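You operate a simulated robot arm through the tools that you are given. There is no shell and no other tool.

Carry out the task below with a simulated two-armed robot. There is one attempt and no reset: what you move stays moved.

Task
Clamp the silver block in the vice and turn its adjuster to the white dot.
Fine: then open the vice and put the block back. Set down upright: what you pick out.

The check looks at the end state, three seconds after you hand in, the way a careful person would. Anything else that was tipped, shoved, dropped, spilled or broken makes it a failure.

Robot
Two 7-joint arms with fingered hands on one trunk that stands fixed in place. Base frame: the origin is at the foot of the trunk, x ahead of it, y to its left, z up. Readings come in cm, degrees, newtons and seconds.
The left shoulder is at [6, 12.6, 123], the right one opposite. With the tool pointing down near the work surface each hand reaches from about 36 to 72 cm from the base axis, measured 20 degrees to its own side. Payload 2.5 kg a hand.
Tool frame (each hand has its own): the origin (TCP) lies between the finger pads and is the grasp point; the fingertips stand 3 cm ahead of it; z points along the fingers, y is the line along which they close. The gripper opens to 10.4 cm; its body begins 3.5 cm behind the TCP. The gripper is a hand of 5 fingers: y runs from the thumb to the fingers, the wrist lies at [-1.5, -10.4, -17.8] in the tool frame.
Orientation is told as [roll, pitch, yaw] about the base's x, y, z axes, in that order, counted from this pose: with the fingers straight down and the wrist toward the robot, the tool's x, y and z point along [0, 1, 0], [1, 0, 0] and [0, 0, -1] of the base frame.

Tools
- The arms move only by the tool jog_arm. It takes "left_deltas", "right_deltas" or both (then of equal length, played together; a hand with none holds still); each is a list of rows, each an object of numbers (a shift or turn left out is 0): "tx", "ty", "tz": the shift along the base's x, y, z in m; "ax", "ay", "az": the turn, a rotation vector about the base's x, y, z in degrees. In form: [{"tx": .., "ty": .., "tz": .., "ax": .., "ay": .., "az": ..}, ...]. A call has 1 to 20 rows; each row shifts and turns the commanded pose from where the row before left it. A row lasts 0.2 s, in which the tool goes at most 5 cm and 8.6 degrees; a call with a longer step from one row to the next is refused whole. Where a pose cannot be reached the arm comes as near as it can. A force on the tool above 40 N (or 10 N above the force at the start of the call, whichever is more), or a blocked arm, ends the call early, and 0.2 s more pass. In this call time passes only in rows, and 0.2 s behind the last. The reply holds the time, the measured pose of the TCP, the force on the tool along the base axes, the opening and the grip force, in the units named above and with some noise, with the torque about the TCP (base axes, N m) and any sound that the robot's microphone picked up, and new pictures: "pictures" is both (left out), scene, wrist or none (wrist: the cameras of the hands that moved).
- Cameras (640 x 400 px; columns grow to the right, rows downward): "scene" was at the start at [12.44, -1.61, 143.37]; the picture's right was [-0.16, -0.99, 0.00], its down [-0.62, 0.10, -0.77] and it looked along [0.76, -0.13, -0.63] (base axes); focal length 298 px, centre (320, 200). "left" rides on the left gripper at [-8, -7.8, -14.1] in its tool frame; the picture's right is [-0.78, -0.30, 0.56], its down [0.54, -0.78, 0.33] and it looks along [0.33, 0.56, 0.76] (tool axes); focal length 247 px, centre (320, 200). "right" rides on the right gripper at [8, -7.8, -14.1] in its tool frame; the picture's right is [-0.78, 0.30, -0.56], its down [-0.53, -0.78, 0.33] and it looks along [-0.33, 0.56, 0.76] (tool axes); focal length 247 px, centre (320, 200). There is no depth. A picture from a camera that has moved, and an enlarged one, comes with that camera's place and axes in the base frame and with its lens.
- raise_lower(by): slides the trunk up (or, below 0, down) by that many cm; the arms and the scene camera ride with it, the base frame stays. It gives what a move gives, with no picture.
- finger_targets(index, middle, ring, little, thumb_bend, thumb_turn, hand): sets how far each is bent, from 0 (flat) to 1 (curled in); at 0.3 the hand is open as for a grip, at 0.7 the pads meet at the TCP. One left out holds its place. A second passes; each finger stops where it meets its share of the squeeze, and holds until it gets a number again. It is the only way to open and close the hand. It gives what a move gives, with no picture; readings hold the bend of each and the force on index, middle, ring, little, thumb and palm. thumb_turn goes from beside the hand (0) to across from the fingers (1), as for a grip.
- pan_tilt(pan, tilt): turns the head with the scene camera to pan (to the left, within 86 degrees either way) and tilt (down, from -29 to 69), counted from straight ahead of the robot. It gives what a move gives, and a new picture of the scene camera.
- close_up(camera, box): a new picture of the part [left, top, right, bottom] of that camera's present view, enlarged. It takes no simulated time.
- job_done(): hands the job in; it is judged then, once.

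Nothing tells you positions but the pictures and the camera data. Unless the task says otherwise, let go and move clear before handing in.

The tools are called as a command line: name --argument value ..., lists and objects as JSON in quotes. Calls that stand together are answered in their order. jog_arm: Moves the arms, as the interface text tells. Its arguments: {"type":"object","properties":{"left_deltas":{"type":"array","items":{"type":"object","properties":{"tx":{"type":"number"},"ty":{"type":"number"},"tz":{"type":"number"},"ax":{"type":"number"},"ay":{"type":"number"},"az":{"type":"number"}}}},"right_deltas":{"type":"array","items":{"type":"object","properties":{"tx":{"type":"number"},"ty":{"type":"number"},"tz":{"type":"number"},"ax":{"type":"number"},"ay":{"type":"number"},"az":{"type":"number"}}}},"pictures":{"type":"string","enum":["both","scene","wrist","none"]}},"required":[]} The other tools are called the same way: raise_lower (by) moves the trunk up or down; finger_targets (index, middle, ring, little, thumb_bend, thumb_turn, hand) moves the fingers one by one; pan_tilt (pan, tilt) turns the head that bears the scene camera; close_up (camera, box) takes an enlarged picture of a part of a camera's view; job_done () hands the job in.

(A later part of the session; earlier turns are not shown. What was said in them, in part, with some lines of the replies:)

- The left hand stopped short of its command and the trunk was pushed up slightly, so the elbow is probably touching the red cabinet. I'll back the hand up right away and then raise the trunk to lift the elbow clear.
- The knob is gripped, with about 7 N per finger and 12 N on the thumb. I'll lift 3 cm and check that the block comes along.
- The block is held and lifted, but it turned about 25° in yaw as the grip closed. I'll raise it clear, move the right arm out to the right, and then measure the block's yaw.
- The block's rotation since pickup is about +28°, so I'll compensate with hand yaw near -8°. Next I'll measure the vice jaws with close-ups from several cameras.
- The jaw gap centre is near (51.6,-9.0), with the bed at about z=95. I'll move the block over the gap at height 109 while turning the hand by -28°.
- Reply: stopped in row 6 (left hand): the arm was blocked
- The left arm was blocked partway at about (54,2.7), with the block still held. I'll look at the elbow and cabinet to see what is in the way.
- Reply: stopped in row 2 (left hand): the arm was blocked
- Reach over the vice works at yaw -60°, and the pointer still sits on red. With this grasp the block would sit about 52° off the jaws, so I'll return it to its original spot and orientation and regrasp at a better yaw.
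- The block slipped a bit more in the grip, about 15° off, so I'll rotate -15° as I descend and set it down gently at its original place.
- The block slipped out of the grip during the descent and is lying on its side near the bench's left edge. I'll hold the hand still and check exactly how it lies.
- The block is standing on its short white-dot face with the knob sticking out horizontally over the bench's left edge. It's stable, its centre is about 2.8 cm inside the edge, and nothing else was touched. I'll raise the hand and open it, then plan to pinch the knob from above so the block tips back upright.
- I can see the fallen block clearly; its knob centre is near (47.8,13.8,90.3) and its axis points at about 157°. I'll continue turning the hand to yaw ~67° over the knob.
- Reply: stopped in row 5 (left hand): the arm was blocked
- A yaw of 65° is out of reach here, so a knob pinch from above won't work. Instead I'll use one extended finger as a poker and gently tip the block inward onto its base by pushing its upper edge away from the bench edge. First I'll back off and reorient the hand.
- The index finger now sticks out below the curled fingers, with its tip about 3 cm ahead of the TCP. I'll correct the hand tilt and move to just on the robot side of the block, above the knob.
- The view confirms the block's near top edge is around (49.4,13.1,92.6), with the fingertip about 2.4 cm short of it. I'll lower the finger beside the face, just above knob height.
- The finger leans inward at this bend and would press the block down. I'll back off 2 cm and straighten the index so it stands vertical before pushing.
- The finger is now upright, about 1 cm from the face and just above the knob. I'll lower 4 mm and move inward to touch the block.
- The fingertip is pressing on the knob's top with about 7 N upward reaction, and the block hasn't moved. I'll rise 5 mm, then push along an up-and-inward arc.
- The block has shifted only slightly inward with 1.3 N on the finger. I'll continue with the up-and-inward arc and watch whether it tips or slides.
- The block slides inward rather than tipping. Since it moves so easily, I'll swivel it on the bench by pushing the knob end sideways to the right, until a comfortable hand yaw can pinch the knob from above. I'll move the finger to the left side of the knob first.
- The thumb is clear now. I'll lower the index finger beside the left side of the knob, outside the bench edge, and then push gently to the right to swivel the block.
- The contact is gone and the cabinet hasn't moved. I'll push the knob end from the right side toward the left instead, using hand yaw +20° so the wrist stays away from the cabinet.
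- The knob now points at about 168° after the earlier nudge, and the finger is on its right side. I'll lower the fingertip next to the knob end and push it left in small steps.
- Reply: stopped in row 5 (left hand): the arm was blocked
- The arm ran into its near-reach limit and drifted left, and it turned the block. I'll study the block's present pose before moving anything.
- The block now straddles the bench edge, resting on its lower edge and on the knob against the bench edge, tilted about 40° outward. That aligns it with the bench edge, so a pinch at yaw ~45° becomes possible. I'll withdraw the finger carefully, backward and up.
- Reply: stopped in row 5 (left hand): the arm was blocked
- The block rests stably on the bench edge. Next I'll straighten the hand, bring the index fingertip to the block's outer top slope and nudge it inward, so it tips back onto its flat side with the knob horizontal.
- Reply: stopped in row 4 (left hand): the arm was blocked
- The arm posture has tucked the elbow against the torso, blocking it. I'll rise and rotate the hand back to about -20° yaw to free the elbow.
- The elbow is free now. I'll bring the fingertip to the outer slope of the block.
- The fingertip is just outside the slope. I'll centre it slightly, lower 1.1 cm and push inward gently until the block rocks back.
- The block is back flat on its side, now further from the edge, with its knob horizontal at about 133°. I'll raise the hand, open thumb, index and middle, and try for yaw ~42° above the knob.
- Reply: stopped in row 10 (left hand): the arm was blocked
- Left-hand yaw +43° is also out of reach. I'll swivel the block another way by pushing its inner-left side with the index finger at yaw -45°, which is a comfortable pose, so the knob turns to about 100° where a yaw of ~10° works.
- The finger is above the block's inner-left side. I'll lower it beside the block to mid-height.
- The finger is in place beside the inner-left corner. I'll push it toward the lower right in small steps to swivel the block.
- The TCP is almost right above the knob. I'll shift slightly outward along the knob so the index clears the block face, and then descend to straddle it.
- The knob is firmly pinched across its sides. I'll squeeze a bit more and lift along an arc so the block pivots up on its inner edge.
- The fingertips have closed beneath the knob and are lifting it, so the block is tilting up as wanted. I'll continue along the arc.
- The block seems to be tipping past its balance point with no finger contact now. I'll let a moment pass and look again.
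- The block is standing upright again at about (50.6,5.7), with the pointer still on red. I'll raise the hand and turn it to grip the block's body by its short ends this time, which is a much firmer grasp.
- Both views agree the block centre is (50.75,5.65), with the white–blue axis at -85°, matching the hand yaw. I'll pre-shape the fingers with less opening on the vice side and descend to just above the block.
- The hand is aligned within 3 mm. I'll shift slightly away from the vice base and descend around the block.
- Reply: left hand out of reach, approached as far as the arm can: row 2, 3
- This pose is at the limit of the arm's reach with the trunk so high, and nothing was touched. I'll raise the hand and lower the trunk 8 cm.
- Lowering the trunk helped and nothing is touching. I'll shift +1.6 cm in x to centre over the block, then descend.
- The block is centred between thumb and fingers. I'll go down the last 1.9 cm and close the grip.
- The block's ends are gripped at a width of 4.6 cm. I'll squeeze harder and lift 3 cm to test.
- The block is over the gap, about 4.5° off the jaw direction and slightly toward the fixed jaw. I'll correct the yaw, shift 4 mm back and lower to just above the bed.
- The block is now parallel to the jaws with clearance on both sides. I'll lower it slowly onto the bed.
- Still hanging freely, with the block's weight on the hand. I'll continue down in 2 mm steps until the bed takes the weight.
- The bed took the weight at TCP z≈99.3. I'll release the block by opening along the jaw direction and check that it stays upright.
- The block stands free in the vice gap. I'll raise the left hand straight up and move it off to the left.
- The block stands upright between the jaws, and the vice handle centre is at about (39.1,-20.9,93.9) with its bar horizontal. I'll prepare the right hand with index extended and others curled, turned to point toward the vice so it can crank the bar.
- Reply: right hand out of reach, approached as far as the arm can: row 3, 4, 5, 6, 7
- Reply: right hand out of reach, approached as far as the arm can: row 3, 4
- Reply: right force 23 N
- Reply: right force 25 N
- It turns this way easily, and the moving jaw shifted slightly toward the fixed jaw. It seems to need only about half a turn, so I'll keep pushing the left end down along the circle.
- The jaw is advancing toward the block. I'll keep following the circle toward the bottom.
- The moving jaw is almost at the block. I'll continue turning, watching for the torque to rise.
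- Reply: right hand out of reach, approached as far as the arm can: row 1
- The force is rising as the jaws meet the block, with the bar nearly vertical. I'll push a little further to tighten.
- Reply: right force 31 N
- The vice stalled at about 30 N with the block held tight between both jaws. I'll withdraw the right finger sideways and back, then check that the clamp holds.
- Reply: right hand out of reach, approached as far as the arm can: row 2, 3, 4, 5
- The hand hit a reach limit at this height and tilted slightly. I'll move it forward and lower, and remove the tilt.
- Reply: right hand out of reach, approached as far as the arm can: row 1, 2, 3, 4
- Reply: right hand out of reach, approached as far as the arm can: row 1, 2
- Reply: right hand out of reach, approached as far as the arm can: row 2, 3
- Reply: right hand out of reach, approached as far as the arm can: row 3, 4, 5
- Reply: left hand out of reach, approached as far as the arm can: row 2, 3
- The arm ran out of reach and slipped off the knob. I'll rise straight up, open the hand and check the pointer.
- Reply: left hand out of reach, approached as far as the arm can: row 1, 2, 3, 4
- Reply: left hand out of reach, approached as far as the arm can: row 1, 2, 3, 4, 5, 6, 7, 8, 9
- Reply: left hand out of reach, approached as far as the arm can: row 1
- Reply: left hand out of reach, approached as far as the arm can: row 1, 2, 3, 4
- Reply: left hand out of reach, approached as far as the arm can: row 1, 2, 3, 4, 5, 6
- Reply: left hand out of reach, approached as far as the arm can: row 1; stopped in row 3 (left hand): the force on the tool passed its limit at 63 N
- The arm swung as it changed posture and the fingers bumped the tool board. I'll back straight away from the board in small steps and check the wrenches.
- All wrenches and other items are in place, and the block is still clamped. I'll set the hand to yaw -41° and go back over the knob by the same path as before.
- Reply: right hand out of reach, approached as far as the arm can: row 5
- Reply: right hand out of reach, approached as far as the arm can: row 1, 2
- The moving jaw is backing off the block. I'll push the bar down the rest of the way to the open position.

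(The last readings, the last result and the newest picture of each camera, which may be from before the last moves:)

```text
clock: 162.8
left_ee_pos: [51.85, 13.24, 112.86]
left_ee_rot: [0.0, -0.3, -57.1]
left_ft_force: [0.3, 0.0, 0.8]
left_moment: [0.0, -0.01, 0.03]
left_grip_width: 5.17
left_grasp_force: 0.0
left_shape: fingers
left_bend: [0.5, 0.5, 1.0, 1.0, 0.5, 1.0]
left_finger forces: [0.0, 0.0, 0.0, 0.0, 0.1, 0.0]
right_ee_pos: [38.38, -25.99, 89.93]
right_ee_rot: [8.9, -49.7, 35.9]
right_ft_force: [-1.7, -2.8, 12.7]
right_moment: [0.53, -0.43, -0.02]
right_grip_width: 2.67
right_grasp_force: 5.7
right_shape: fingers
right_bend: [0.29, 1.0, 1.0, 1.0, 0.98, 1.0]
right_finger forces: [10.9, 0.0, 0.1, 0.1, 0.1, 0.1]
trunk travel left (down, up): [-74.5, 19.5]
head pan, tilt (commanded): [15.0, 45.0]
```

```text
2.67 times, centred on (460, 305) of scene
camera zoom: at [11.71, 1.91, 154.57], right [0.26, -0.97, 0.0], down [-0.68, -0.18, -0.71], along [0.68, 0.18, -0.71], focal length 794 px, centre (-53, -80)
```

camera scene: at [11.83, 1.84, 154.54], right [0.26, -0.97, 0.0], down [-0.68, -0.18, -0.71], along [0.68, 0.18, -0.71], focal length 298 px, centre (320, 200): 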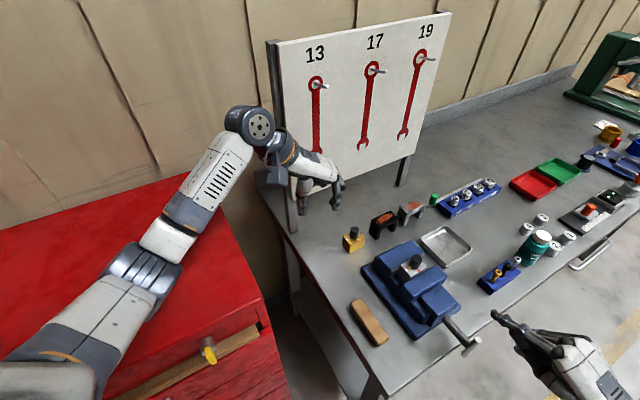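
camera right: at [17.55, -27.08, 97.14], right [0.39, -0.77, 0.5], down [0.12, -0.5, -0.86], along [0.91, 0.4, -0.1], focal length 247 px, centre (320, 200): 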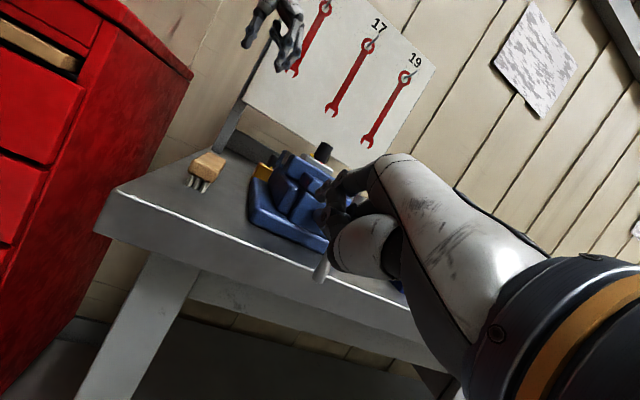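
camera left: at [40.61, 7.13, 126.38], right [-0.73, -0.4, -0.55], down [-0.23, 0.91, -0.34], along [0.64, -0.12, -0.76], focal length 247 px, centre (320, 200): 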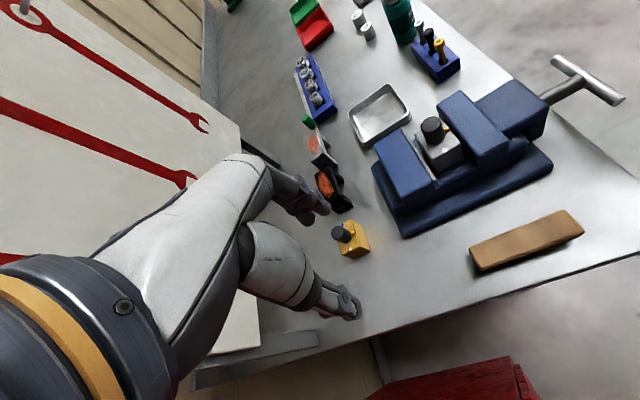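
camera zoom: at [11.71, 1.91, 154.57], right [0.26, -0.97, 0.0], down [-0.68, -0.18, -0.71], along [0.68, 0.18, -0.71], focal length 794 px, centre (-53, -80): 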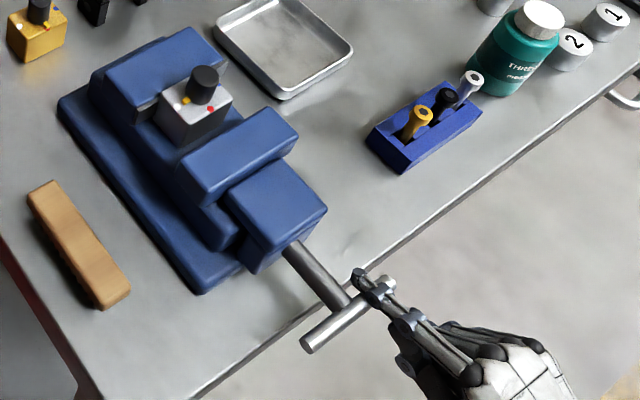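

The vice is fully open with the bar back at its stop. I'll lift the right finger off and retract the right arm.

jog_arm --right_deltas '[{"tz": 0.02}, {"tz": 0.03}, {"tz": 0.03, "tx": -0.01, "ty": -0.01}, {"tz": 0.02, "tx": -0.01, "ty": -0.02}, {"ty": -0.03, "tz": 0.01}, {"ty": -0.03, "tz": 0.01}]' --pictures "none"

close_up --camera "scene" --box '[330, 200, 540, 380]'

close_up --camera "left" --box '[340, 40, 560, 220]'

```text
clock: 164.2
left_ee_pos: [51.99, 13.12, 112.73]
left_ee_rot: [-0.1, -0.1, -57.1]
left_ft_force: [-1.2, -0.1, -0.6]
left_moment: [0.01, 0.01, 0.02]
left_grip_width: 5.17
left_grasp_force: 0.1
left_shape: fingers
left_bend: [0.5, 0.5, 1.0, 1.0, 0.5, 1.0]
left_finger forces: [0.0, 0.0, 0.0, 0.1, 0.0, 0.0]
right_ee_pos: [36.34, -34.84, 101.57]
right_ee_rot: [8.9, -49.5, 36.0]
right_ft_force: [-0.1, -0.9, 0.1]
right_moment: [-0.02, -0.01, -0.02]
right_grip_width: 2.39
right_grasp_force: 0.0
right_shape: fingers
right_bend: [0.34, 1.0, 1.0, 1.0, 0.97, 1.0]
right_finger forces: [0.0, 0.0, 0.0, 0.0, 0.0, 0.0]
trunk travel left (down, up): [-74.5, 19.5]
head pan, tilt (commanded): [15.0, 45.0]
```

```text
2.22 times, centred on (435, 290) of scene
camera zoom: at [11.85, 1.87, 154.53], right [0.26, -0.97, 0.0], down [-0.68, -0.18, -0.71], along [0.68, 0.18, -0.71], focal length 662 px, centre (64, 0)
```

zoom: 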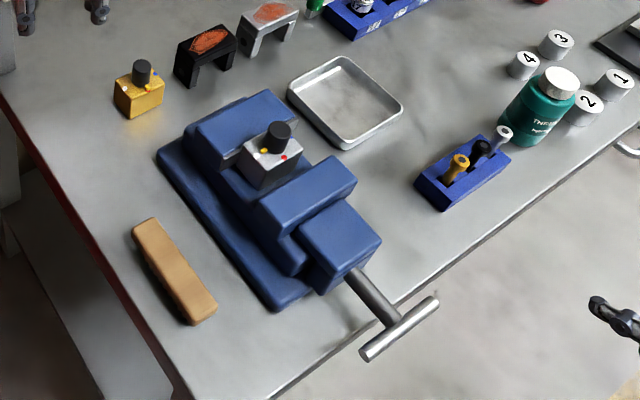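

```text
2.22 times, centred on (450, 130) of left
camera zoom: at [41.06, 15.41, 126.94], right [-0.81, -0.17, -0.56], down [0.03, 0.94, -0.33], along [0.58, -0.29, -0.76], focal length 549 px, centre (31, 356)
```

zoom: 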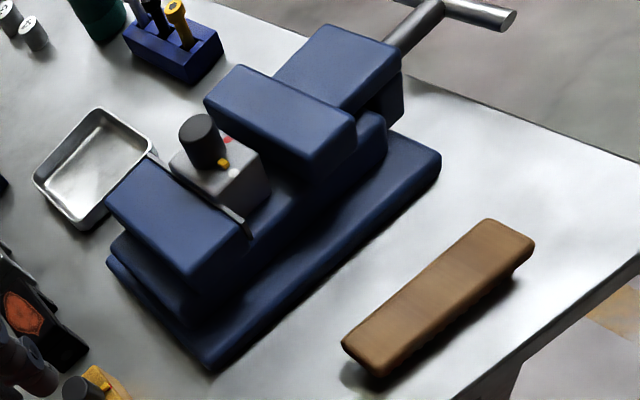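

The vice is open, and the block stands upright with its pointer on white. I'll pick it up again by its ends with the left hand, using the same grip as before.

finger_targets --hand "left" --index 0.48 --middle 0.48 --ring 1.0 --little 1.0 --thumb_bend 0.4

jog_arm --left_deltas '[{"az": 8}, {"az": 8}, {"ty": -0.045}, {"ty": -0.045}, {"ty": -0.045}, {"ty": -0.045}, {"ty": -0.045, "tz": -0.02}, {"tz": -0.03}]' --pictures "none"

close_up --camera "left" --box '[240, 150, 440, 310]'

close_up --camera "scene" --box '[360, 200, 480, 310]'

```text
clock: 165.2
left_ee_pos: [52.04, 13.1, 112.72]
left_ee_rot: [-0.1, -0.1, -57.1]
left_ft_force: [-0.3, -0.2, 0.4]
left_moment: [-0.01, 0.05, 0.03]
left_grip_width: 6.7
left_grasp_force: 0.0
left_shape: fingers
left_bend: [0.48, 0.48, 1.0, 1.0, 0.4, 0.99]
left_finger forces: [0.0, 0.0, 0.1, 0.1, 0.0, 0.0]
right_ee_pos: [36.2, -34.95, 101.54]
right_ee_rot: [8.9, -49.4, 36.0]
right_ft_force: [0.8, 0.3, 0.1]
right_moment: [0.01, -0.01, -0.03]
right_grip_width: 2.38
right_grasp_force: 0.1
right_shape: fingers
right_bend: [0.34, 1.0, 1.0, 1.0, 0.97, 1.0]
right_finger forces: [0.1, 0.0, 0.1, 0.0, 0.0, 0.0]
trunk travel left (down, up): [-74.5, 19.5]
head pan, tilt (commanded): [15.0, 45.0]
```

```text
clock: 167.0
left_ee_pos: [52.0, -9.43, 107.54]
left_ee_rot: [0.0, -0.1, -41.1]
left_ft_force: [-0.4, -0.1, -0.5]
left_moment: [0.01, 0.02, -0.02]
left_grip_width: 6.7
left_grasp_force: 0.0
left_shape: fingers
left_bend: [0.48, 0.48, 1.0, 1.0, 0.4, 0.99]
left_finger forces: [0.0, 0.1, 0.0, 0.0, 0.1, 0.1]
right_ee_pos: [36.26, -34.92, 101.49]
right_ee_rot: [8.9, -49.3, 35.9]
right_ft_force: [0.6, 0.5, 1.1]
right_moment: [0.01, -0.01, 0.0]
right_grip_width: 2.34
right_grasp_force: 0.1
right_shape: fingers
right_bend: [0.34, 1.0, 1.0, 1.0, 0.97, 1.0]
right_finger forces: [0.1, 0.0, 0.0, 0.1, 0.1, 0.0]
trunk travel left (down, up): [-74.5, 19.5]
head pan, tilt (commanded): [15.0, 45.0]
```

```text
2.50 times, centred on (340, 230) of left
camera zoom: at [40.86, -10.25, 121.8], right [-0.73, -0.39, -0.56], down [-0.23, 0.91, -0.33], along [0.64, -0.11, -0.76], focal length 617 px, centre (270, 125)
```

zoom: 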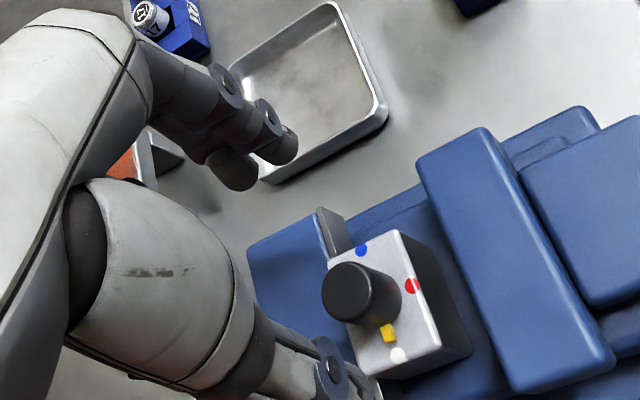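

```text
3.64 times, centred on (420, 255) of scene
camera zoom: at [11.86, 1.95, 154.54], right [0.26, -0.97, 0.0], down [-0.68, -0.18, -0.71], along [0.68, 0.18, -0.71], focal length 1083 px, centre (-44, 0)
```

zoom: 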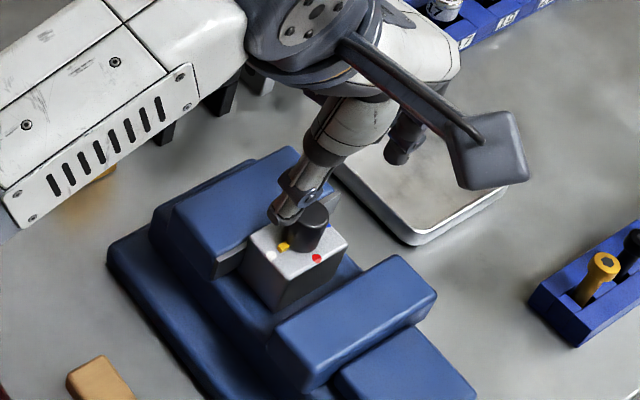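

The block centre is at (51.9,-8.5), aligned at -45°. I'll adjust slightly so the fingers clear the fixed jaw plate, and descend around it.

jog_arm --left_deltas '[{"tx": -0.001, "ty": 0.001, "az": -2}, {"tz": -0.03}, {"tz": -0.03}]' --pictures "none"

close_up --camera "left" --box '[240, 150, 440, 310]'

close_up --camera "scene" --box '[380, 210, 460, 290]'

```text
clock: 167.8
left_ee_pos: [52.02, -9.34, 101.62]
left_ee_rot: [0.1, -0.2, -43.1]
left_ft_force: [-0.2, -0.9, 0.2]
left_moment: [-0.03, -0.01, 0.02]
left_grip_width: 6.69
left_grasp_force: 0.1
left_shape: fingers
left_bend: [0.48, 0.48, 1.0, 1.0, 0.4, 0.99]
left_finger forces: [0.1, 0.0, 0.0, 0.1, 0.0, 0.0]
right_ee_pos: [36.16, -34.91, 101.44]
right_ee_rot: [8.9, -49.5, 36.1]
right_ft_force: [-0.5, -0.5, -0.1]
right_moment: [0.03, -0.03, 0.01]
right_grip_width: 2.38
right_grasp_force: 0.0
right_shape: fingers
right_bend: [0.34, 1.0, 1.0, 1.0, 0.97, 1.0]
right_finger forces: [0.1, 0.0, 0.0, 0.0, 0.1, 0.0]
trunk travel left (down, up): [-74.5, 19.5]
head pan, tilt (commanded): [15.0, 45.0]
```

```text
2.50 times, centred on (340, 230) of left
camera zoom: at [40.8, -9.68, 115.85], right [-0.75, -0.36, -0.56], down [-0.2, 0.92, -0.33], along [0.64, -0.14, -0.76], focal length 617 px, centre (270, 125)
```

zoom: 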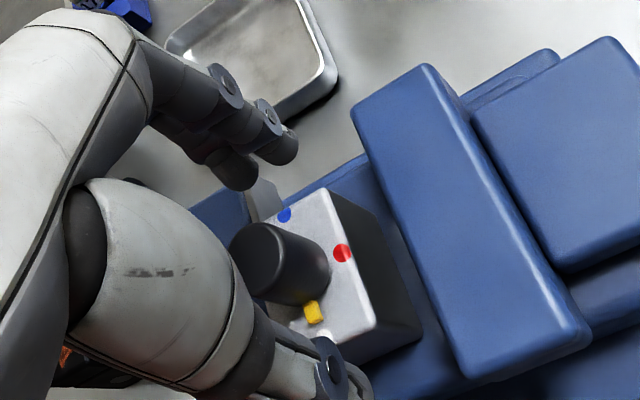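

```text
5.00 times, centred on (420, 250) of scene
camera zoom: at [11.86, 1.9, 154.54], right [0.26, -0.97, 0.0], down [-0.68, -0.18, -0.71], along [0.68, 0.18, -0.71], focal length 1489 px, centre (-180, -50)
```

zoom: 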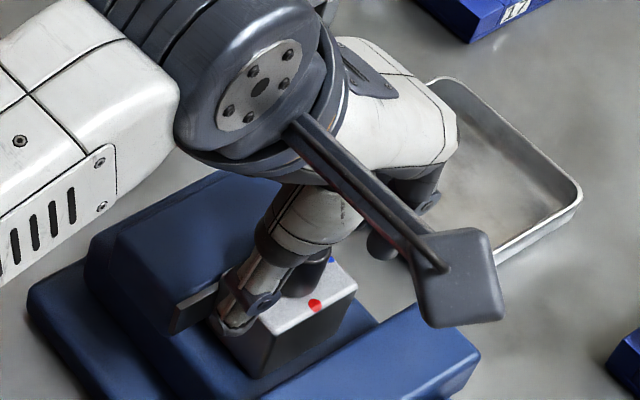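

It's well aligned. I'll shift 2 mm more toward the open side and descend the last 2 cm.

jog_arm --left_deltas '[{"tx": -0.0014, "ty": -0.0014}, {"tz": -0.011}, {"tz": -0.011}]' --pictures "none"

finger_targets --hand "left" --index 0.8 --middle 0.8 --thumb_bend 0.8

close_up --camera "left" --box '[240, 150, 440, 310]'

close_up --camera "scene" --box '[380, 210, 460, 290]'

```text
clock: 168.6
left_ee_pos: [51.66, -9.46, 99.59]
left_ee_rot: [-0.1, -0.1, -43.1]
left_ft_force: [0.6, -0.6, 0.2]
left_moment: [0.0, 0.04, 0.01]
left_grip_width: 6.73
left_grasp_force: 0.2
left_shape: fingers
left_bend: [0.48, 0.48, 1.0, 1.0, 0.4, 0.99]
left_finger forces: [0.0, 0.0, 0.0, 0.1, 0.0, 0.0]
right_ee_pos: [36.27, -34.94, 101.59]
right_ee_rot: [8.8, -49.4, 36.0]
right_ft_force: [0.6, 0.5, 0.5]
right_moment: [-0.01, -0.01, -0.01]
right_grip_width: 2.38
right_grasp_force: 0.0
right_shape: fingers
right_bend: [0.34, 1.0, 1.0, 1.0, 0.97, 1.0]
right_finger forces: [0.0, 0.0, 0.0, 0.0, 0.0, 0.0]
trunk travel left (down, up): [-74.5, 19.5]
head pan, tilt (commanded): [15.0, 45.0]
```

```text
clock: 169.6
left_ee_pos: [51.78, -9.53, 99.5]
left_ee_rot: [0.0, -0.1, -43.0]
left_ft_force: [-0.3, -0.9, 0.3]
left_moment: [-0.05, -0.06, 0.02]
left_grip_width: 4.56
left_grasp_force: 15.5
left_shape: fingers
left_bend: [0.59, 0.6, 1.0, 1.0, 0.49, 1.0]
left_finger forces: [7.4, 8.5, 0.1, 0.1, 15.1, 0.1]
right_ee_pos: [36.22, -34.94, 101.44]
right_ee_rot: [8.9, -49.3, 36.0]
right_ft_force: [-0.2, -0.6, 0.6]
right_moment: [0.0, 0.04, -0.02]
right_grip_width: 2.39
right_grasp_force: 0.0
right_shape: fingers
right_bend: [0.34, 1.0, 1.0, 1.0, 0.97, 1.0]
right_finger forces: [0.0, 0.0, 0.0, 0.0, 0.0, 0.0]
trunk travel left (down, up): [-74.5, 19.5]
head pan, tilt (commanded): [15.0, 45.0]
```

```text
2.50 times, centred on (340, 230) of left
camera zoom: at [40.63, -9.89, 113.71], right [-0.75, -0.36, -0.56], down [-0.2, 0.92, -0.33], along [0.64, -0.14, -0.76], focal length 617 px, centre (270, 125)
```

zoom: 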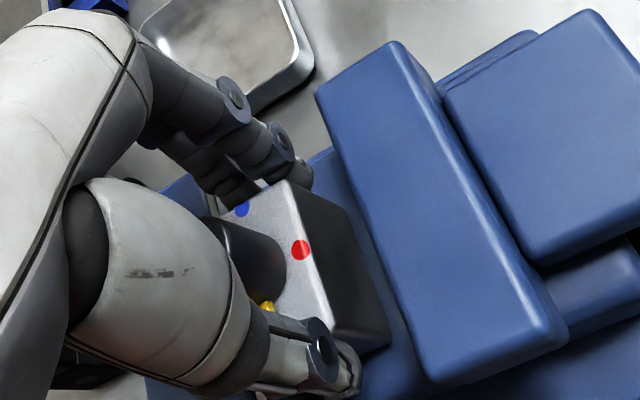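

```text
5.00 times, centred on (420, 250) of scene
camera zoom: at [11.88, 1.87, 154.53], right [0.26, -0.97, 0.0], down [-0.68, -0.18, -0.71], along [0.68, 0.18, -0.71], focal length 1489 px, centre (-180, -50)
```

zoom: 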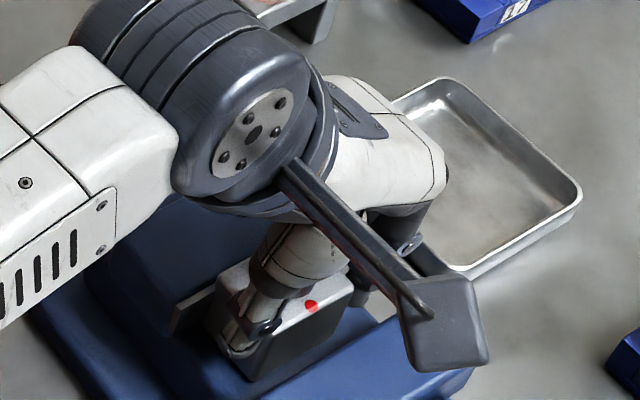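

The block is gripped firmly by its ends. I'll lift it straight up out of the vice.

jog_arm --left_deltas '[{"tz": 0.01}, {"tz": 0.015}, {"tz": 0.02}, {"tz": 0.02}]' --pictures "none"

close_up --camera "left" --box '[240, 150, 440, 310]'

close_up --camera "scene" --box '[380, 200, 460, 280]'

```text
clock: 170.6
left_ee_pos: [51.75, -9.42, 106.08]
left_ee_rot: [0.0, -0.1, -43.1]
left_ft_force: [-0.4, 0.3, -2.4]
left_moment: [-0.03, 0.02, 0.01]
left_grip_width: 4.57
left_grasp_force: 14.8
left_shape: fingers
left_bend: [0.59, 0.6, 1.0, 1.0, 0.49, 1.0]
left_finger forces: [7.3, 7.8, 0.1, 0.0, 15.0, 0.0]
right_ee_pos: [36.33, -34.78, 101.43]
right_ee_rot: [8.9, -49.4, 36.0]
right_ft_force: [-0.1, 0.2, 0.0]
right_moment: [-0.05, -0.01, 0.01]
right_grip_width: 2.34
right_grasp_force: 0.0
right_shape: fingers
right_bend: [0.34, 1.0, 1.0, 1.0, 0.97, 1.0]
right_finger forces: [0.1, 0.0, 0.0, 0.0, 0.1, 0.1]
trunk travel left (down, up): [-74.5, 19.5]
head pan, tilt (commanded): [15.0, 45.0]
```

```text
2.50 times, centred on (340, 230) of left
camera zoom: at [40.61, -9.89, 120.29], right [-0.75, -0.37, -0.56], down [-0.2, 0.92, -0.33], along [0.63, -0.14, -0.76], focal length 617 px, centre (270, 125)
```

zoom: 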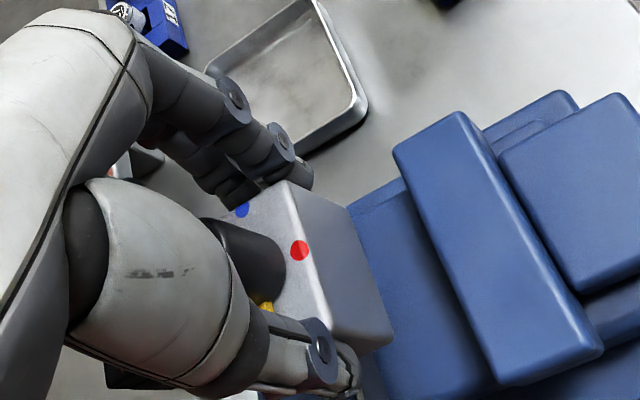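

```text
5.00 times, centred on (420, 240) of scene
camera zoom: at [11.88, 1.88, 154.53], right [0.26, -0.97, 0.0], down [-0.68, -0.18, -0.71], along [0.68, 0.18, -0.71], focal length 1489 px, centre (-180, 0)
```

zoom: 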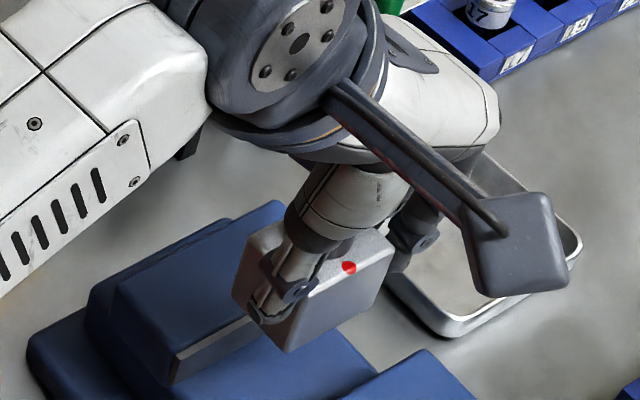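

The block is out of the vice, upright and steady. I'll carry it back toward its original spot, with block centre about (55.1,11.9) and its axis at -45° as before.

jog_arm --left_deltas '[{"tz": 0.01, "tx": 0.0053, "ty": 0.0338}, {"tx": 0.0053, "ty": 0.0338}, {"tx": 0.0053, "ty": 0.0338}, {"tx": 0.0053, "ty": 0.0338}, {"tx": 0.0053, "ty": 0.0338}, {"tx": 0.0053, "ty": 0.0335}]' --pictures "both"

close_up --camera "left" --box '[240, 150, 440, 310]'

close_up --camera "scene" --box '[280, 160, 400, 270]'

```text
clock: 172.0
left_ee_pos: [54.92, 11.05, 106.93]
left_ee_rot: [0.1, 0.0, -43.1]
left_ft_force: [-0.9, -0.5, -3.0]
left_moment: [-0.03, 0.01, -0.02]
left_grip_width: 4.55
left_grasp_force: 14.7
left_shape: fingers
left_bend: [0.59, 0.6, 1.0, 1.0, 0.49, 1.0]
left_finger forces: [7.4, 7.6, 0.0, 0.0, 14.9, 0.0]
right_ee_pos: [36.23, -34.9, 101.43]
right_ee_rot: [8.9, -49.4, 36.0]
right_ft_force: [-0.5, -0.2, 0.4]
right_moment: [-0.02, -0.03, 0.03]
right_grip_width: 2.4
right_grasp_force: 0.1
right_shape: fingers
right_bend: [0.34, 1.0, 1.0, 1.0, 0.97, 1.0]
right_finger forces: [0.0, 0.0, 0.0, 0.0, 0.0, 0.0]
trunk travel left (down, up): [-74.5, 19.5]
head pan, tilt (commanded): [15.0, 45.0]
camera scene: at [11.89, 1.95, 154.53], right [0.26, -0.97, 0.0], down [-0.68, -0.18, -0.71], along [0.68, 0.18, -0.71], focal length 298 px, centre (320, 200)
camera left: at [43.77, 10.46, 121.24], right [-0.75, -0.36, -0.56], down [-0.2, 0.92, -0.33], along [0.64, -0.14, -0.76], focal length 247 px, centre (320, 200)
```

scene: 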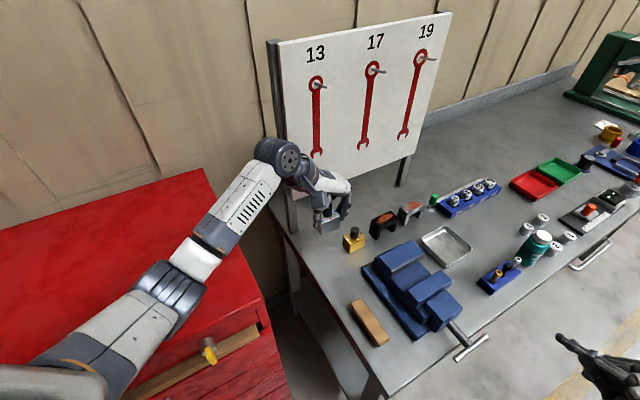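
left: 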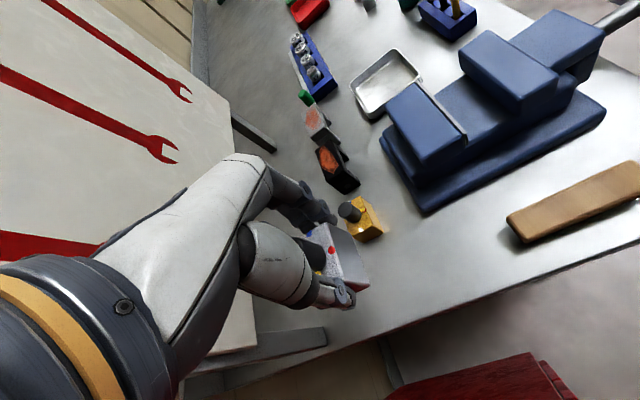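

```text
2.50 times, centred on (340, 230) of left
camera zoom: at [43.77, 10.46, 121.24], right [-0.75, -0.36, -0.56], down [-0.2, 0.92, -0.33], along [0.64, -0.14, -0.76], focal length 617 px, centre (270, 125)
```

zoom: 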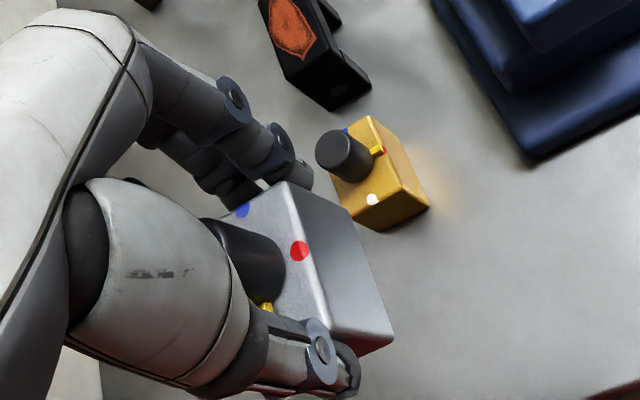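

```text
3.64 times, centred on (340, 215) of scene
camera zoom: at [11.89, 1.95, 154.53], right [0.26, -0.97, 0.0], down [-0.68, -0.18, -0.71], along [0.68, 0.18, -0.71], focal length 1083 px, centre (247, 146)
```

zoom: 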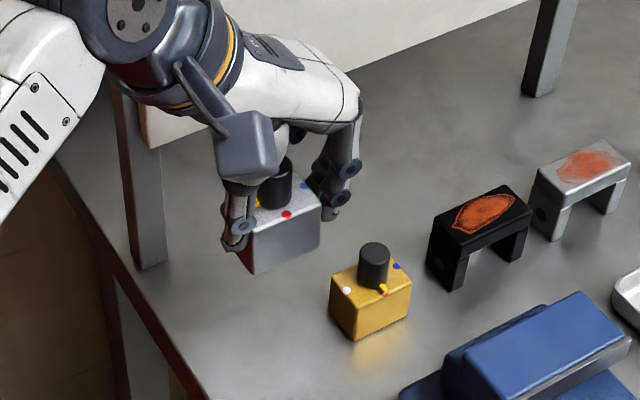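

Using the gold block as a reference, with original spacing 6.0 cm in x and -6.0 cm in y, I need a shift of about (+2.5,-2) mm. I'll apply that and lower to just above the bench.

jog_arm --left_deltas '[{"tx": 0.0025, "ty": -0.002, "tz": -0.025}, {"tz": -0.03}, {"tz": -0.03}, {"tz": -0.025}]' --pictures "scene"

close_up --camera "left" --box '[240, 150, 440, 310]'

close_up --camera "scene" --box '[280, 180, 400, 280]'

```text
clock: 173.0
left_ee_pos: [55.15, 10.69, 95.95]
left_ee_rot: [0.0, -0.1, -43.2]
left_ft_force: [-0.3, -0.8, -3.2]
left_moment: [-0.03, 0.0, -0.02]
left_grip_width: 4.54
left_grasp_force: 14.4
left_shape: fingers
left_bend: [0.59, 0.6, 1.0, 1.0, 0.49, 1.0]
left_finger forces: [7.3, 7.5, 0.0, 0.0, 14.7, 0.1]
right_ee_pos: [36.24, -34.91, 101.55]
right_ee_rot: [8.9, -49.4, 36.0]
right_ft_force: [-0.1, -0.4, -0.2]
right_moment: [0.02, -0.01, 0.02]
right_grip_width: 2.39
right_grasp_force: 0.1
right_shape: fingers
right_bend: [0.34, 1.0, 1.0, 1.0, 0.97, 1.0]
right_finger forces: [0.0, 0.1, 0.0, 0.0, 0.0, 0.0]
trunk travel left (down, up): [-74.5, 19.5]
head pan, tilt (commanded): [15.0, 45.0]
camera scene: at [11.9, 1.89, 154.53], right [0.26, -0.97, 0.0], down [-0.68, -0.18, -0.71], along [0.68, 0.18, -0.71], focal length 298 px, centre (320, 200)
```

scene: 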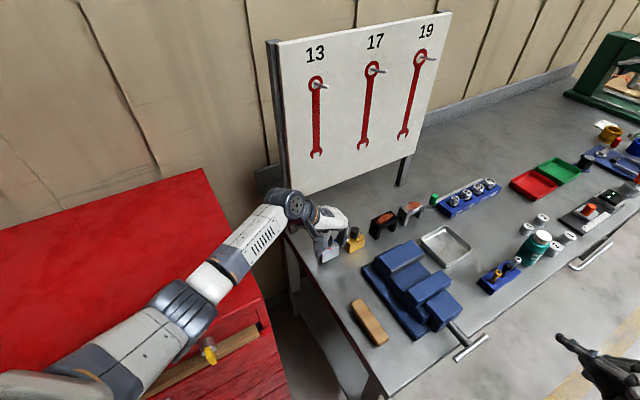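

```text
2.50 times, centred on (340, 230) of left
camera zoom: at [44.0, 10.25, 110.13], right [-0.75, -0.36, -0.56], down [-0.2, 0.92, -0.33], along [0.64, -0.14, -0.76], focal length 617 px, centre (270, 125)
```

zoom: 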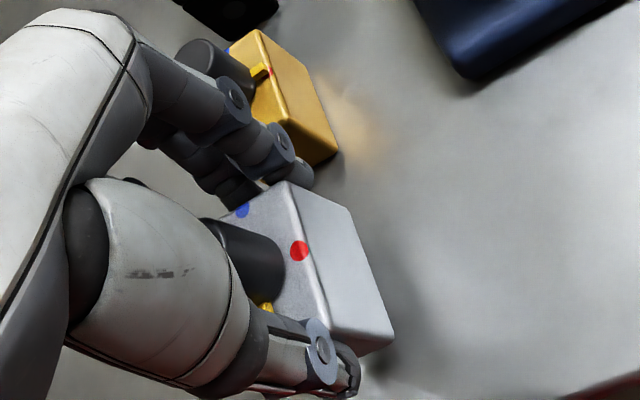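

```text
4.00 times, centred on (340, 230) of scene
camera zoom: at [11.9, 1.89, 154.53], right [0.26, -0.97, 0.0], down [-0.68, -0.18, -0.71], along [0.68, 0.18, -0.71], focal length 1191 px, centre (240, 80)
```

zoom: 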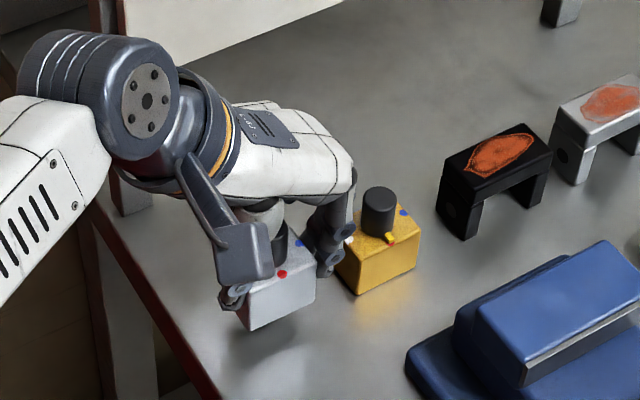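

There's about 2 cm clearance to the gold block. I'll lower slowly until the bench takes the weight.

jog_arm --left_deltas '[{"tz": -0.01}, {"tz": -0.009}, {"tz": -0.003}, {"tz": -0.002}]' --pictures "none"

close_up --camera "scene" --box '[300, 200, 380, 280]'

```text
clock: 174.0
left_ee_pos: [55.16, 10.63, 93.57]
left_ee_rot: [0.0, -0.3, -43.1]
left_ft_force: [0.6, -0.1, -2.8]
left_moment: [-0.09, -0.03, 0.01]
left_grip_width: 4.56
left_grasp_force: 14.7
left_shape: fingers
left_bend: [0.59, 0.6, 1.0, 1.0, 0.49, 1.0]
left_finger forces: [7.2, 7.6, 0.0, 0.1, 14.8, 0.0]
right_ee_pos: [36.22, -34.98, 101.54]
right_ee_rot: [8.8, -49.4, 36.0]
right_ft_force: [0.0, -0.1, -0.5]
right_moment: [0.0, -0.02, 0.01]
right_grip_width: 2.36
right_grasp_force: 0.1
right_shape: fingers
right_bend: [0.34, 1.0, 1.0, 1.0, 0.97, 1.0]
right_finger forces: [0.0, 0.1, 0.1, 0.1, 0.0, 0.0]
trunk travel left (down, up): [-74.5, 19.5]
head pan, tilt (commanded): [15.0, 45.0]
```

```text
5.00 times, centred on (340, 240) of scene
camera zoom: at [11.87, 1.89, 154.53], right [0.26, -0.97, 0.0], down [-0.68, -0.18, -0.71], along [0.68, 0.18, -0.71], focal length 1489 px, centre (220, 0)
```

zoom: 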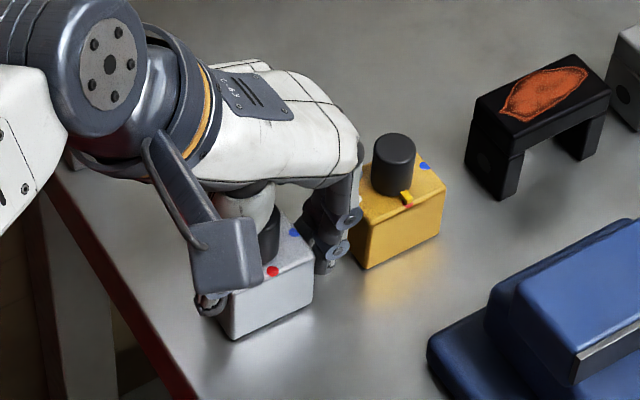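

Nearly down. I'll continue in 1–2 mm steps until contact.

jog_arm --left_deltas '[{"tz": -0.0015}, {"tz": -0.0015}]' --pictures "none"

```text
clock: 174.6
left_ee_pos: [55.21, 10.57, 93.4]
left_ee_rot: [0.1, -0.3, -43.1]
left_ft_force: [-2.6, -0.1, 4.1]
left_moment: [-0.06, -0.09, 0.02]
left_grip_width: 4.57
left_grasp_force: 15.1
left_shape: fingers
left_bend: [0.6, 0.6, 1.0, 1.0, 0.49, 1.0]
left_finger forces: [7.1, 7.8, 0.1, 0.1, 16.3, 0.0]
right_ee_pos: [36.15, -34.92, 101.49]
right_ee_rot: [9.0, -49.4, 36.1]
right_ft_force: [0.2, -0.3, 0.8]
right_moment: [-0.02, -0.03, 0.0]
right_grip_width: 2.4
right_grasp_force: 0.2
right_shape: fingers
right_bend: [0.34, 1.0, 1.0, 1.0, 0.97, 1.0]
right_finger forces: [0.1, 0.0, 0.0, 0.0, 0.0, 0.0]
trunk travel left (down, up): [-74.5, 19.5]
head pan, tilt (commanded): [15.0, 45.0]
```

The bench has taken the weight. I'll release gently, opening thumb and fingers together.

finger_targets --hand "left" --index 0.5 --middle 0.5 --thumb_bend 0.4

close_up --camera "scene" --box '[300, 200, 380, 280]'

close_up --camera "left" --box '[240, 150, 440, 310]'

```text
clock: 175.6
left_ee_pos: [55.07, 10.55, 93.37]
left_ee_rot: [0.0, -0.1, -43.1]
left_ft_force: [-0.2, 1.1, 0.3]
left_moment: [0.02, -0.03, 0.02]
left_grip_width: 6.41
left_grasp_force: 0.5
left_shape: fingers
left_bend: [0.5, 0.51, 1.0, 1.0, 0.4, 0.99]
left_finger forces: [0.0, 0.9, 0.0, 0.1, 0.0, 0.0]
right_ee_pos: [36.27, -34.93, 101.42]
right_ee_rot: [8.9, -49.4, 36.0]
right_ft_force: [1.2, 0.8, -0.3]
right_moment: [0.0, 0.03, -0.03]
right_grip_width: 2.39
right_grasp_force: 0.1
right_shape: fingers
right_bend: [0.34, 1.0, 1.0, 1.0, 0.97, 1.0]
right_finger forces: [0.1, 0.0, 0.0, 0.0, 0.0, 0.1]
trunk travel left (down, up): [-74.5, 19.5]
head pan, tilt (commanded): [15.0, 45.0]
```

```text
5.00 times, centred on (340, 240) of scene
camera zoom: at [11.85, 1.9, 154.53], right [0.26, -0.97, 0.0], down [-0.68, -0.18, -0.71], along [0.68, 0.18, -0.71], focal length 1489 px, centre (220, 0)
```

zoom: 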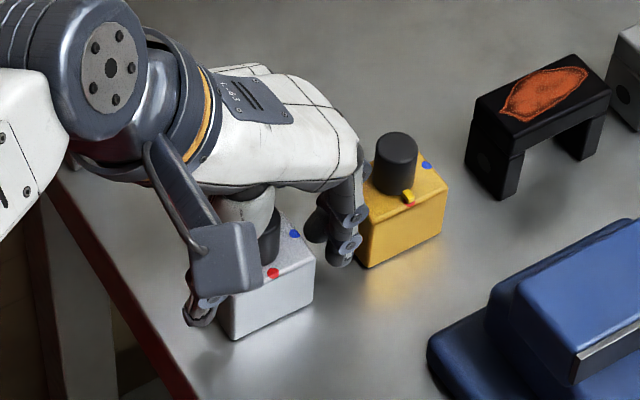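

```text
2.50 times, centred on (340, 230) of left
camera zoom: at [43.99, 10.2, 107.53], right [-0.75, -0.37, -0.56], down [-0.2, 0.92, -0.33], along [0.64, -0.14, -0.76], focal length 617 px, centre (270, 125)
```

zoom: 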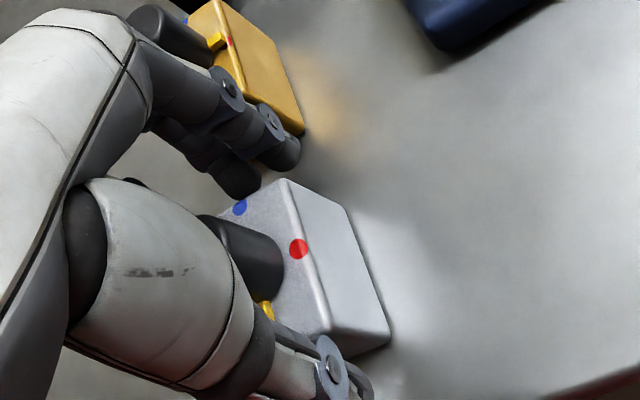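

The opening middle finger is touching the gold block with about 0.9 N. I'll bring the fingers in slightly to break that contact before lifting.

finger_targets --hand "left" --index 0.54 --middle 0.54 --thumb_bend 0.38

close_up --camera "scene" --box '[300, 200, 380, 280]'

close_up --camera "left" --box '[240, 150, 440, 310]'

```text
clock: 176.6
left_ee_pos: [55.19, 10.7, 93.3]
left_ee_rot: [0.0, 0.0, -43.1]
left_ft_force: [0.0, 0.5, 0.8]
left_moment: [0.0, -0.02, -0.03]
left_grip_width: 6.22
left_grasp_force: 0.1
left_shape: fingers
left_bend: [0.54, 0.54, 1.0, 1.0, 0.38, 0.99]
left_finger forces: [0.0, 0.0, 0.0, 0.1, 0.1, 0.0]
right_ee_pos: [36.18, -34.96, 101.44]
right_ee_rot: [9.0, -49.3, 35.9]
right_ft_force: [0.1, -0.3, -0.3]
right_moment: [-0.02, -0.01, 0.03]
right_grip_width: 2.4
right_grasp_force: 0.0
right_shape: fingers
right_bend: [0.34, 1.0, 1.0, 1.0, 0.97, 1.0]
right_finger forces: [0.0, 0.1, 0.1, 0.1, 0.0, 0.1]
trunk travel left (down, up): [-74.5, 19.5]
head pan, tilt (commanded): [15.0, 45.0]
```

```text
5.00 times, centred on (340, 240) of scene
camera zoom: at [11.86, 1.88, 154.53], right [0.26, -0.97, 0.0], down [-0.68, -0.18, -0.71], along [0.68, 0.18, -0.71], focal length 1489 px, centre (220, 0)
```

zoom: 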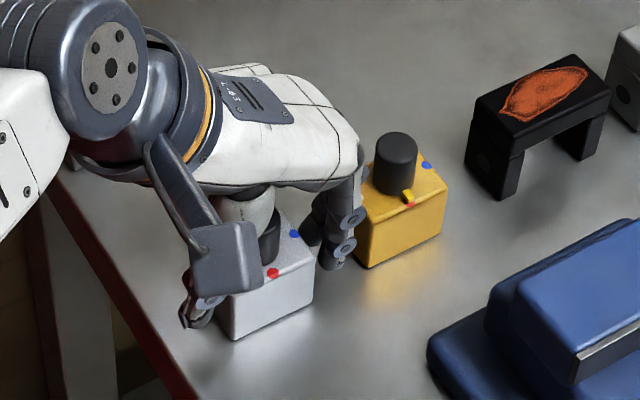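

```text
2.50 times, centred on (340, 230) of left
camera zoom: at [44.0, 10.18, 107.53], right [-0.75, -0.37, -0.56], down [-0.2, 0.92, -0.33], along [0.64, -0.14, -0.76], focal length 617 px, centre (270, 125)
```

zoom: 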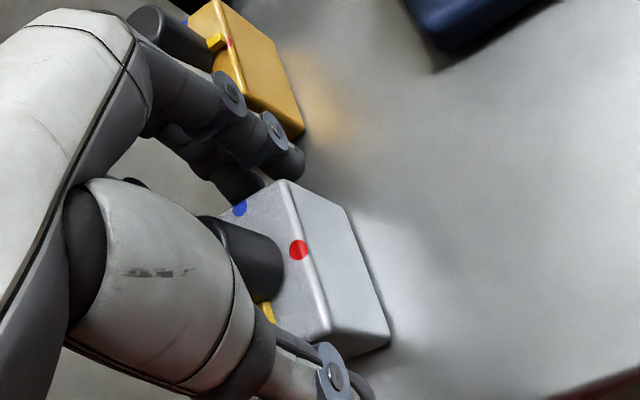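

All finger forces are zero now. I'll raise the hand straight up slowly, clear of both blocks.

jog_arm --left_deltas '[{"tz": 0.01}, {"tz": 0.02}, {"tz": 0.03}, {"tz": 0.04}, {"tz": 0.04}]' --pictures "both"

close_up --camera "scene" --box '[280, 160, 400, 270]'

close_up --camera "left" --box '[280, 160, 440, 300]'

```text
clock: 177.8
left_ee_pos: [55.2, 10.65, 107.42]
left_ee_rot: [0.0, -0.1, -43.0]
left_ft_force: [-0.5, 0.5, 1.1]
left_moment: [0.01, -0.01, -0.02]
left_grip_width: 6.22
left_grasp_force: 0.1
left_shape: fingers
left_bend: [0.54, 0.54, 1.0, 1.0, 0.38, 0.99]
left_finger forces: [0.0, 0.0, 0.0, 0.1, 0.1, 0.0]
right_ee_pos: [36.1, -34.93, 101.56]
right_ee_rot: [8.8, -49.4, 36.0]
right_ft_force: [0.1, 1.0, 0.6]
right_moment: [-0.01, 0.01, -0.01]
right_grip_width: 2.37
right_grasp_force: 0.1
right_shape: fingers
right_bend: [0.34, 1.0, 1.0, 1.0, 0.97, 1.0]
right_finger forces: [0.0, 0.0, 0.0, 0.1, 0.0, 0.0]
trunk travel left (down, up): [-74.5, 19.5]
head pan, tilt (commanded): [15.0, 45.0]
camera scene: at [11.84, 1.87, 154.53], right [0.26, -0.97, 0.0], down [-0.68, -0.18, -0.71], along [0.68, 0.18, -0.71], focal length 298 px, centre (320, 200)
camera left: at [44.0, 10.19, 121.59], right [-0.75, -0.37, -0.56], down [-0.2, 0.92, -0.33], along [0.64, -0.14, -0.76], focal length 247 px, centre (320, 200)
```

scene: 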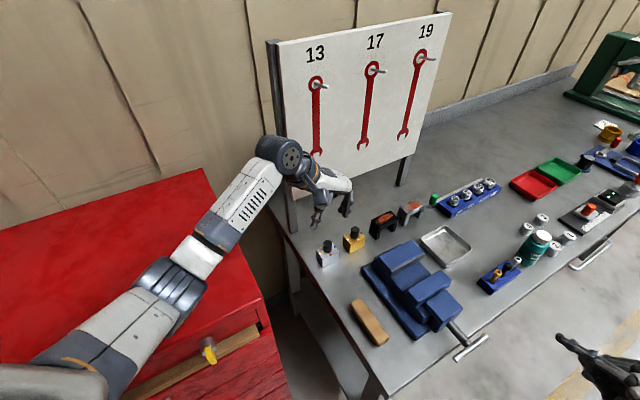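
left: 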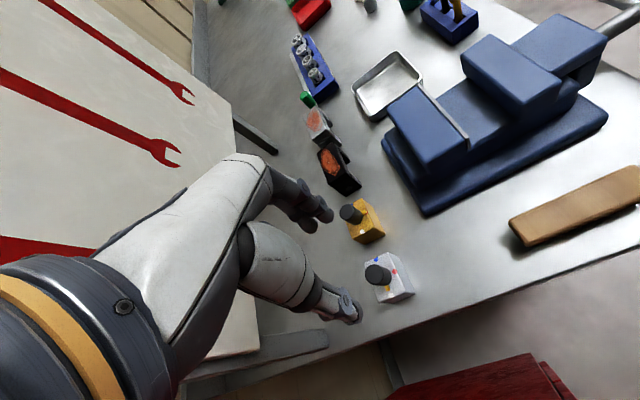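

```text
3.64 times, centred on (340, 215) of scene
camera zoom: at [11.84, 1.87, 154.53], right [0.26, -0.97, 0.0], down [-0.68, -0.18, -0.71], along [0.68, 0.18, -0.71], focal length 1083 px, centre (247, 146)
```

zoom: 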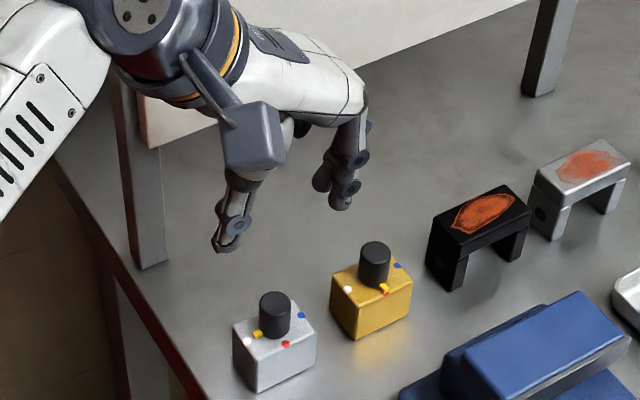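

```text
2.86 times, centred on (360, 230) of left
camera zoom: at [44.0, 10.19, 121.59], right [-0.75, -0.37, -0.56], down [-0.2, 0.92, -0.33], along [0.64, -0.14, -0.76], focal length 706 px, centre (206, 114)
```

zoom: 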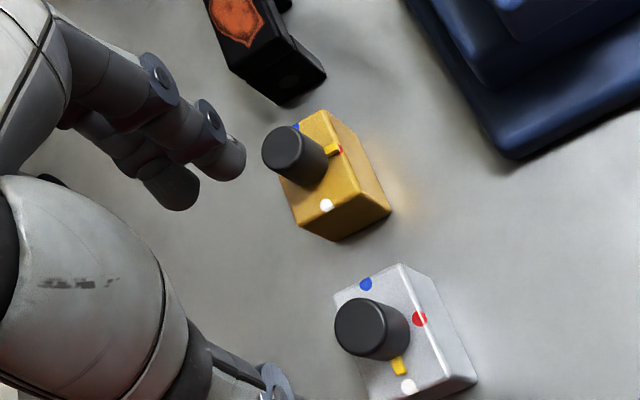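

The silver block stands upright in its original spot, within about 3 mm, with the pointer on the white dot. The gold block is essentially unmoved, by about 1–2 mm. I'll move the left hand clear and do a last overall check.

jog_arm --left_deltas '[{"tz": 0.04}, {"tx": -0.03, "tz": 0.03}, {"tx": -0.03, "tz": 0.02}]' --pictures "none"

pan_tilt --pan 0 --tilt 48

close_up --camera "scene" --box '[230, 130, 450, 290]'

close_up --camera "left" --box '[340, 180, 480, 300]'

```text
clock: 178.6
left_ee_pos: [48.97, 10.44, 116.34]
left_ee_rot: [0.0, -0.1, -43.1]
left_ft_force: [-0.1, -0.9, 0.2]
left_moment: [-0.02, 0.01, -0.02]
left_grip_width: 6.22
left_grasp_force: 0.1
left_shape: fingers
left_bend: [0.54, 0.54, 1.0, 1.0, 0.38, 0.99]
left_finger forces: [0.0, 0.0, 0.0, 0.0, 0.0, 0.0]
right_ee_pos: [36.38, -34.88, 101.42]
right_ee_rot: [8.8, -49.5, 36.0]
right_ft_force: [1.3, 0.0, 0.0]
right_moment: [-0.03, -0.02, 0.0]
right_grip_width: 2.39
right_grasp_force: 0.0
right_shape: fingers
right_bend: [0.34, 1.0, 1.0, 1.0, 0.97, 1.0]
right_finger forces: [0.0, 0.0, 0.0, 0.1, 0.1, 0.0]
trunk travel left (down, up): [-74.5, 19.5]
head pan, tilt (commanded): [15.0, 45.0]
```

```text
clock: 179.4
left_ee_pos: [49.09, 10.5, 116.31]
left_ee_rot: [0.0, -0.1, -43.0]
left_ft_force: [-0.2, 0.5, -0.2]
left_moment: [0.0, -0.02, 0.0]
left_grip_width: 6.21
left_grasp_force: 0.1
left_shape: fingers
left_bend: [0.54, 0.54, 1.0, 1.0, 0.38, 0.99]
left_finger forces: [0.0, 0.0, 0.1, 0.1, 0.0, 0.1]
right_ee_pos: [36.28, -34.91, 101.47]
right_ee_rot: [8.9, -49.4, 36.0]
right_ft_force: [-0.4, 0.9, 0.3]
right_moment: [0.02, 0.03, 0.01]
right_grip_width: 2.36
right_grasp_force: 0.0
right_shape: fingers
right_bend: [0.34, 1.0, 1.0, 1.0, 0.97, 1.0]
right_finger forces: [0.0, 0.0, 0.0, 0.1, 0.0, 0.0]
trunk travel left (down, up): [-74.5, 19.5]
head pan, tilt (commanded): [0.0, 48.0]
camera scene: at [11.87, -0.21, 154.12], right [0.0, -1.0, 0.0], down [-0.74, 0.0, -0.67], along [0.67, 0.0, -0.74], focal length 298 px, centre (320, 200)
```

scene: 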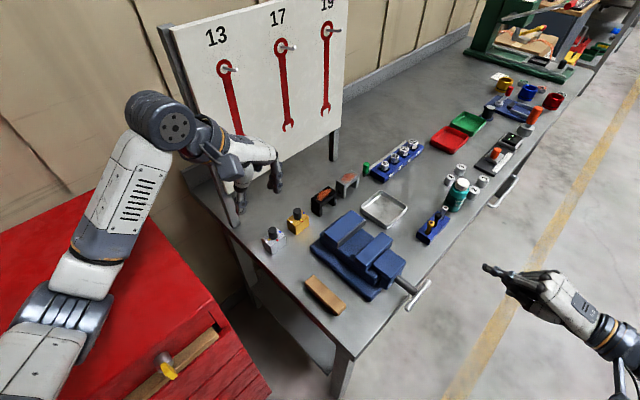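

```text
2.50 times, centred on (340, 210) of scene
camera zoom: at [11.87, -0.21, 154.12], right [0.0, -1.0, 0.0], down [-0.74, 0.0, -0.67], along [0.67, 0.0, -0.74], focal length 744 px, centre (270, 175)
```

zoom: 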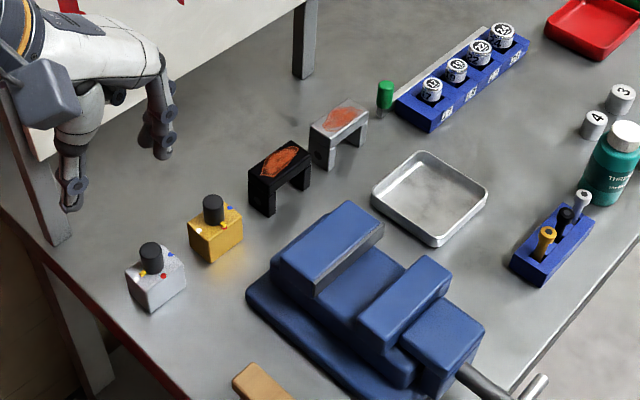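

```text
3.33 times, centred on (410, 240) of left
camera zoom: at [37.84, 10.09, 130.56], right [-0.75, -0.36, -0.56], down [-0.2, 0.92, -0.33], along [0.64, -0.14, -0.76], focal length 823 px, centre (20, 67)
```

zoom: 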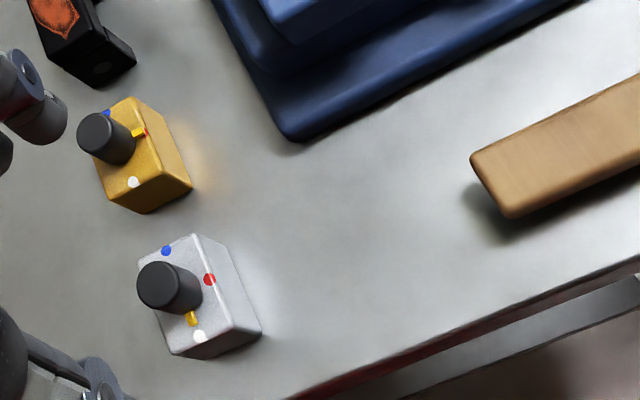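

The silver block is upright in its original place beside the gold one, its adjuster pointing at the white dot. The vice is open with its handle at the stop, both hands are clear, and everything else looks in place. I'm handing the job in.

job_done

```text
The job is handed in.
```

I clamped the silver block in the vice and turned its adjuster to the white dot. I then opened the vice and put the block back upright in its original spot. The pointer lines up with the dot to within about 2°, and the block sits within about 3 mm of where it started.

Not everything went smoothly:

- **Silver block dropped:** it slipped from the first grip and tipped over at the left end of the bench. I stood it back up before clamping it.
- **Gold block:** a finger brushed it as I released the silver block and moved it about 1–2 mm. It stayed upright.
- **Red cabinet:** the left arm touched it a few times (up to about 16 N). It looked unmoved.
- **Tool board:** the left hand hit it hard once (63 N peak). The three wrenches still looked in place.

The vice is fully open and its handle is back at the stop, as at the start. Both hands are clear. I saw nothing else out of place in the last pictures.
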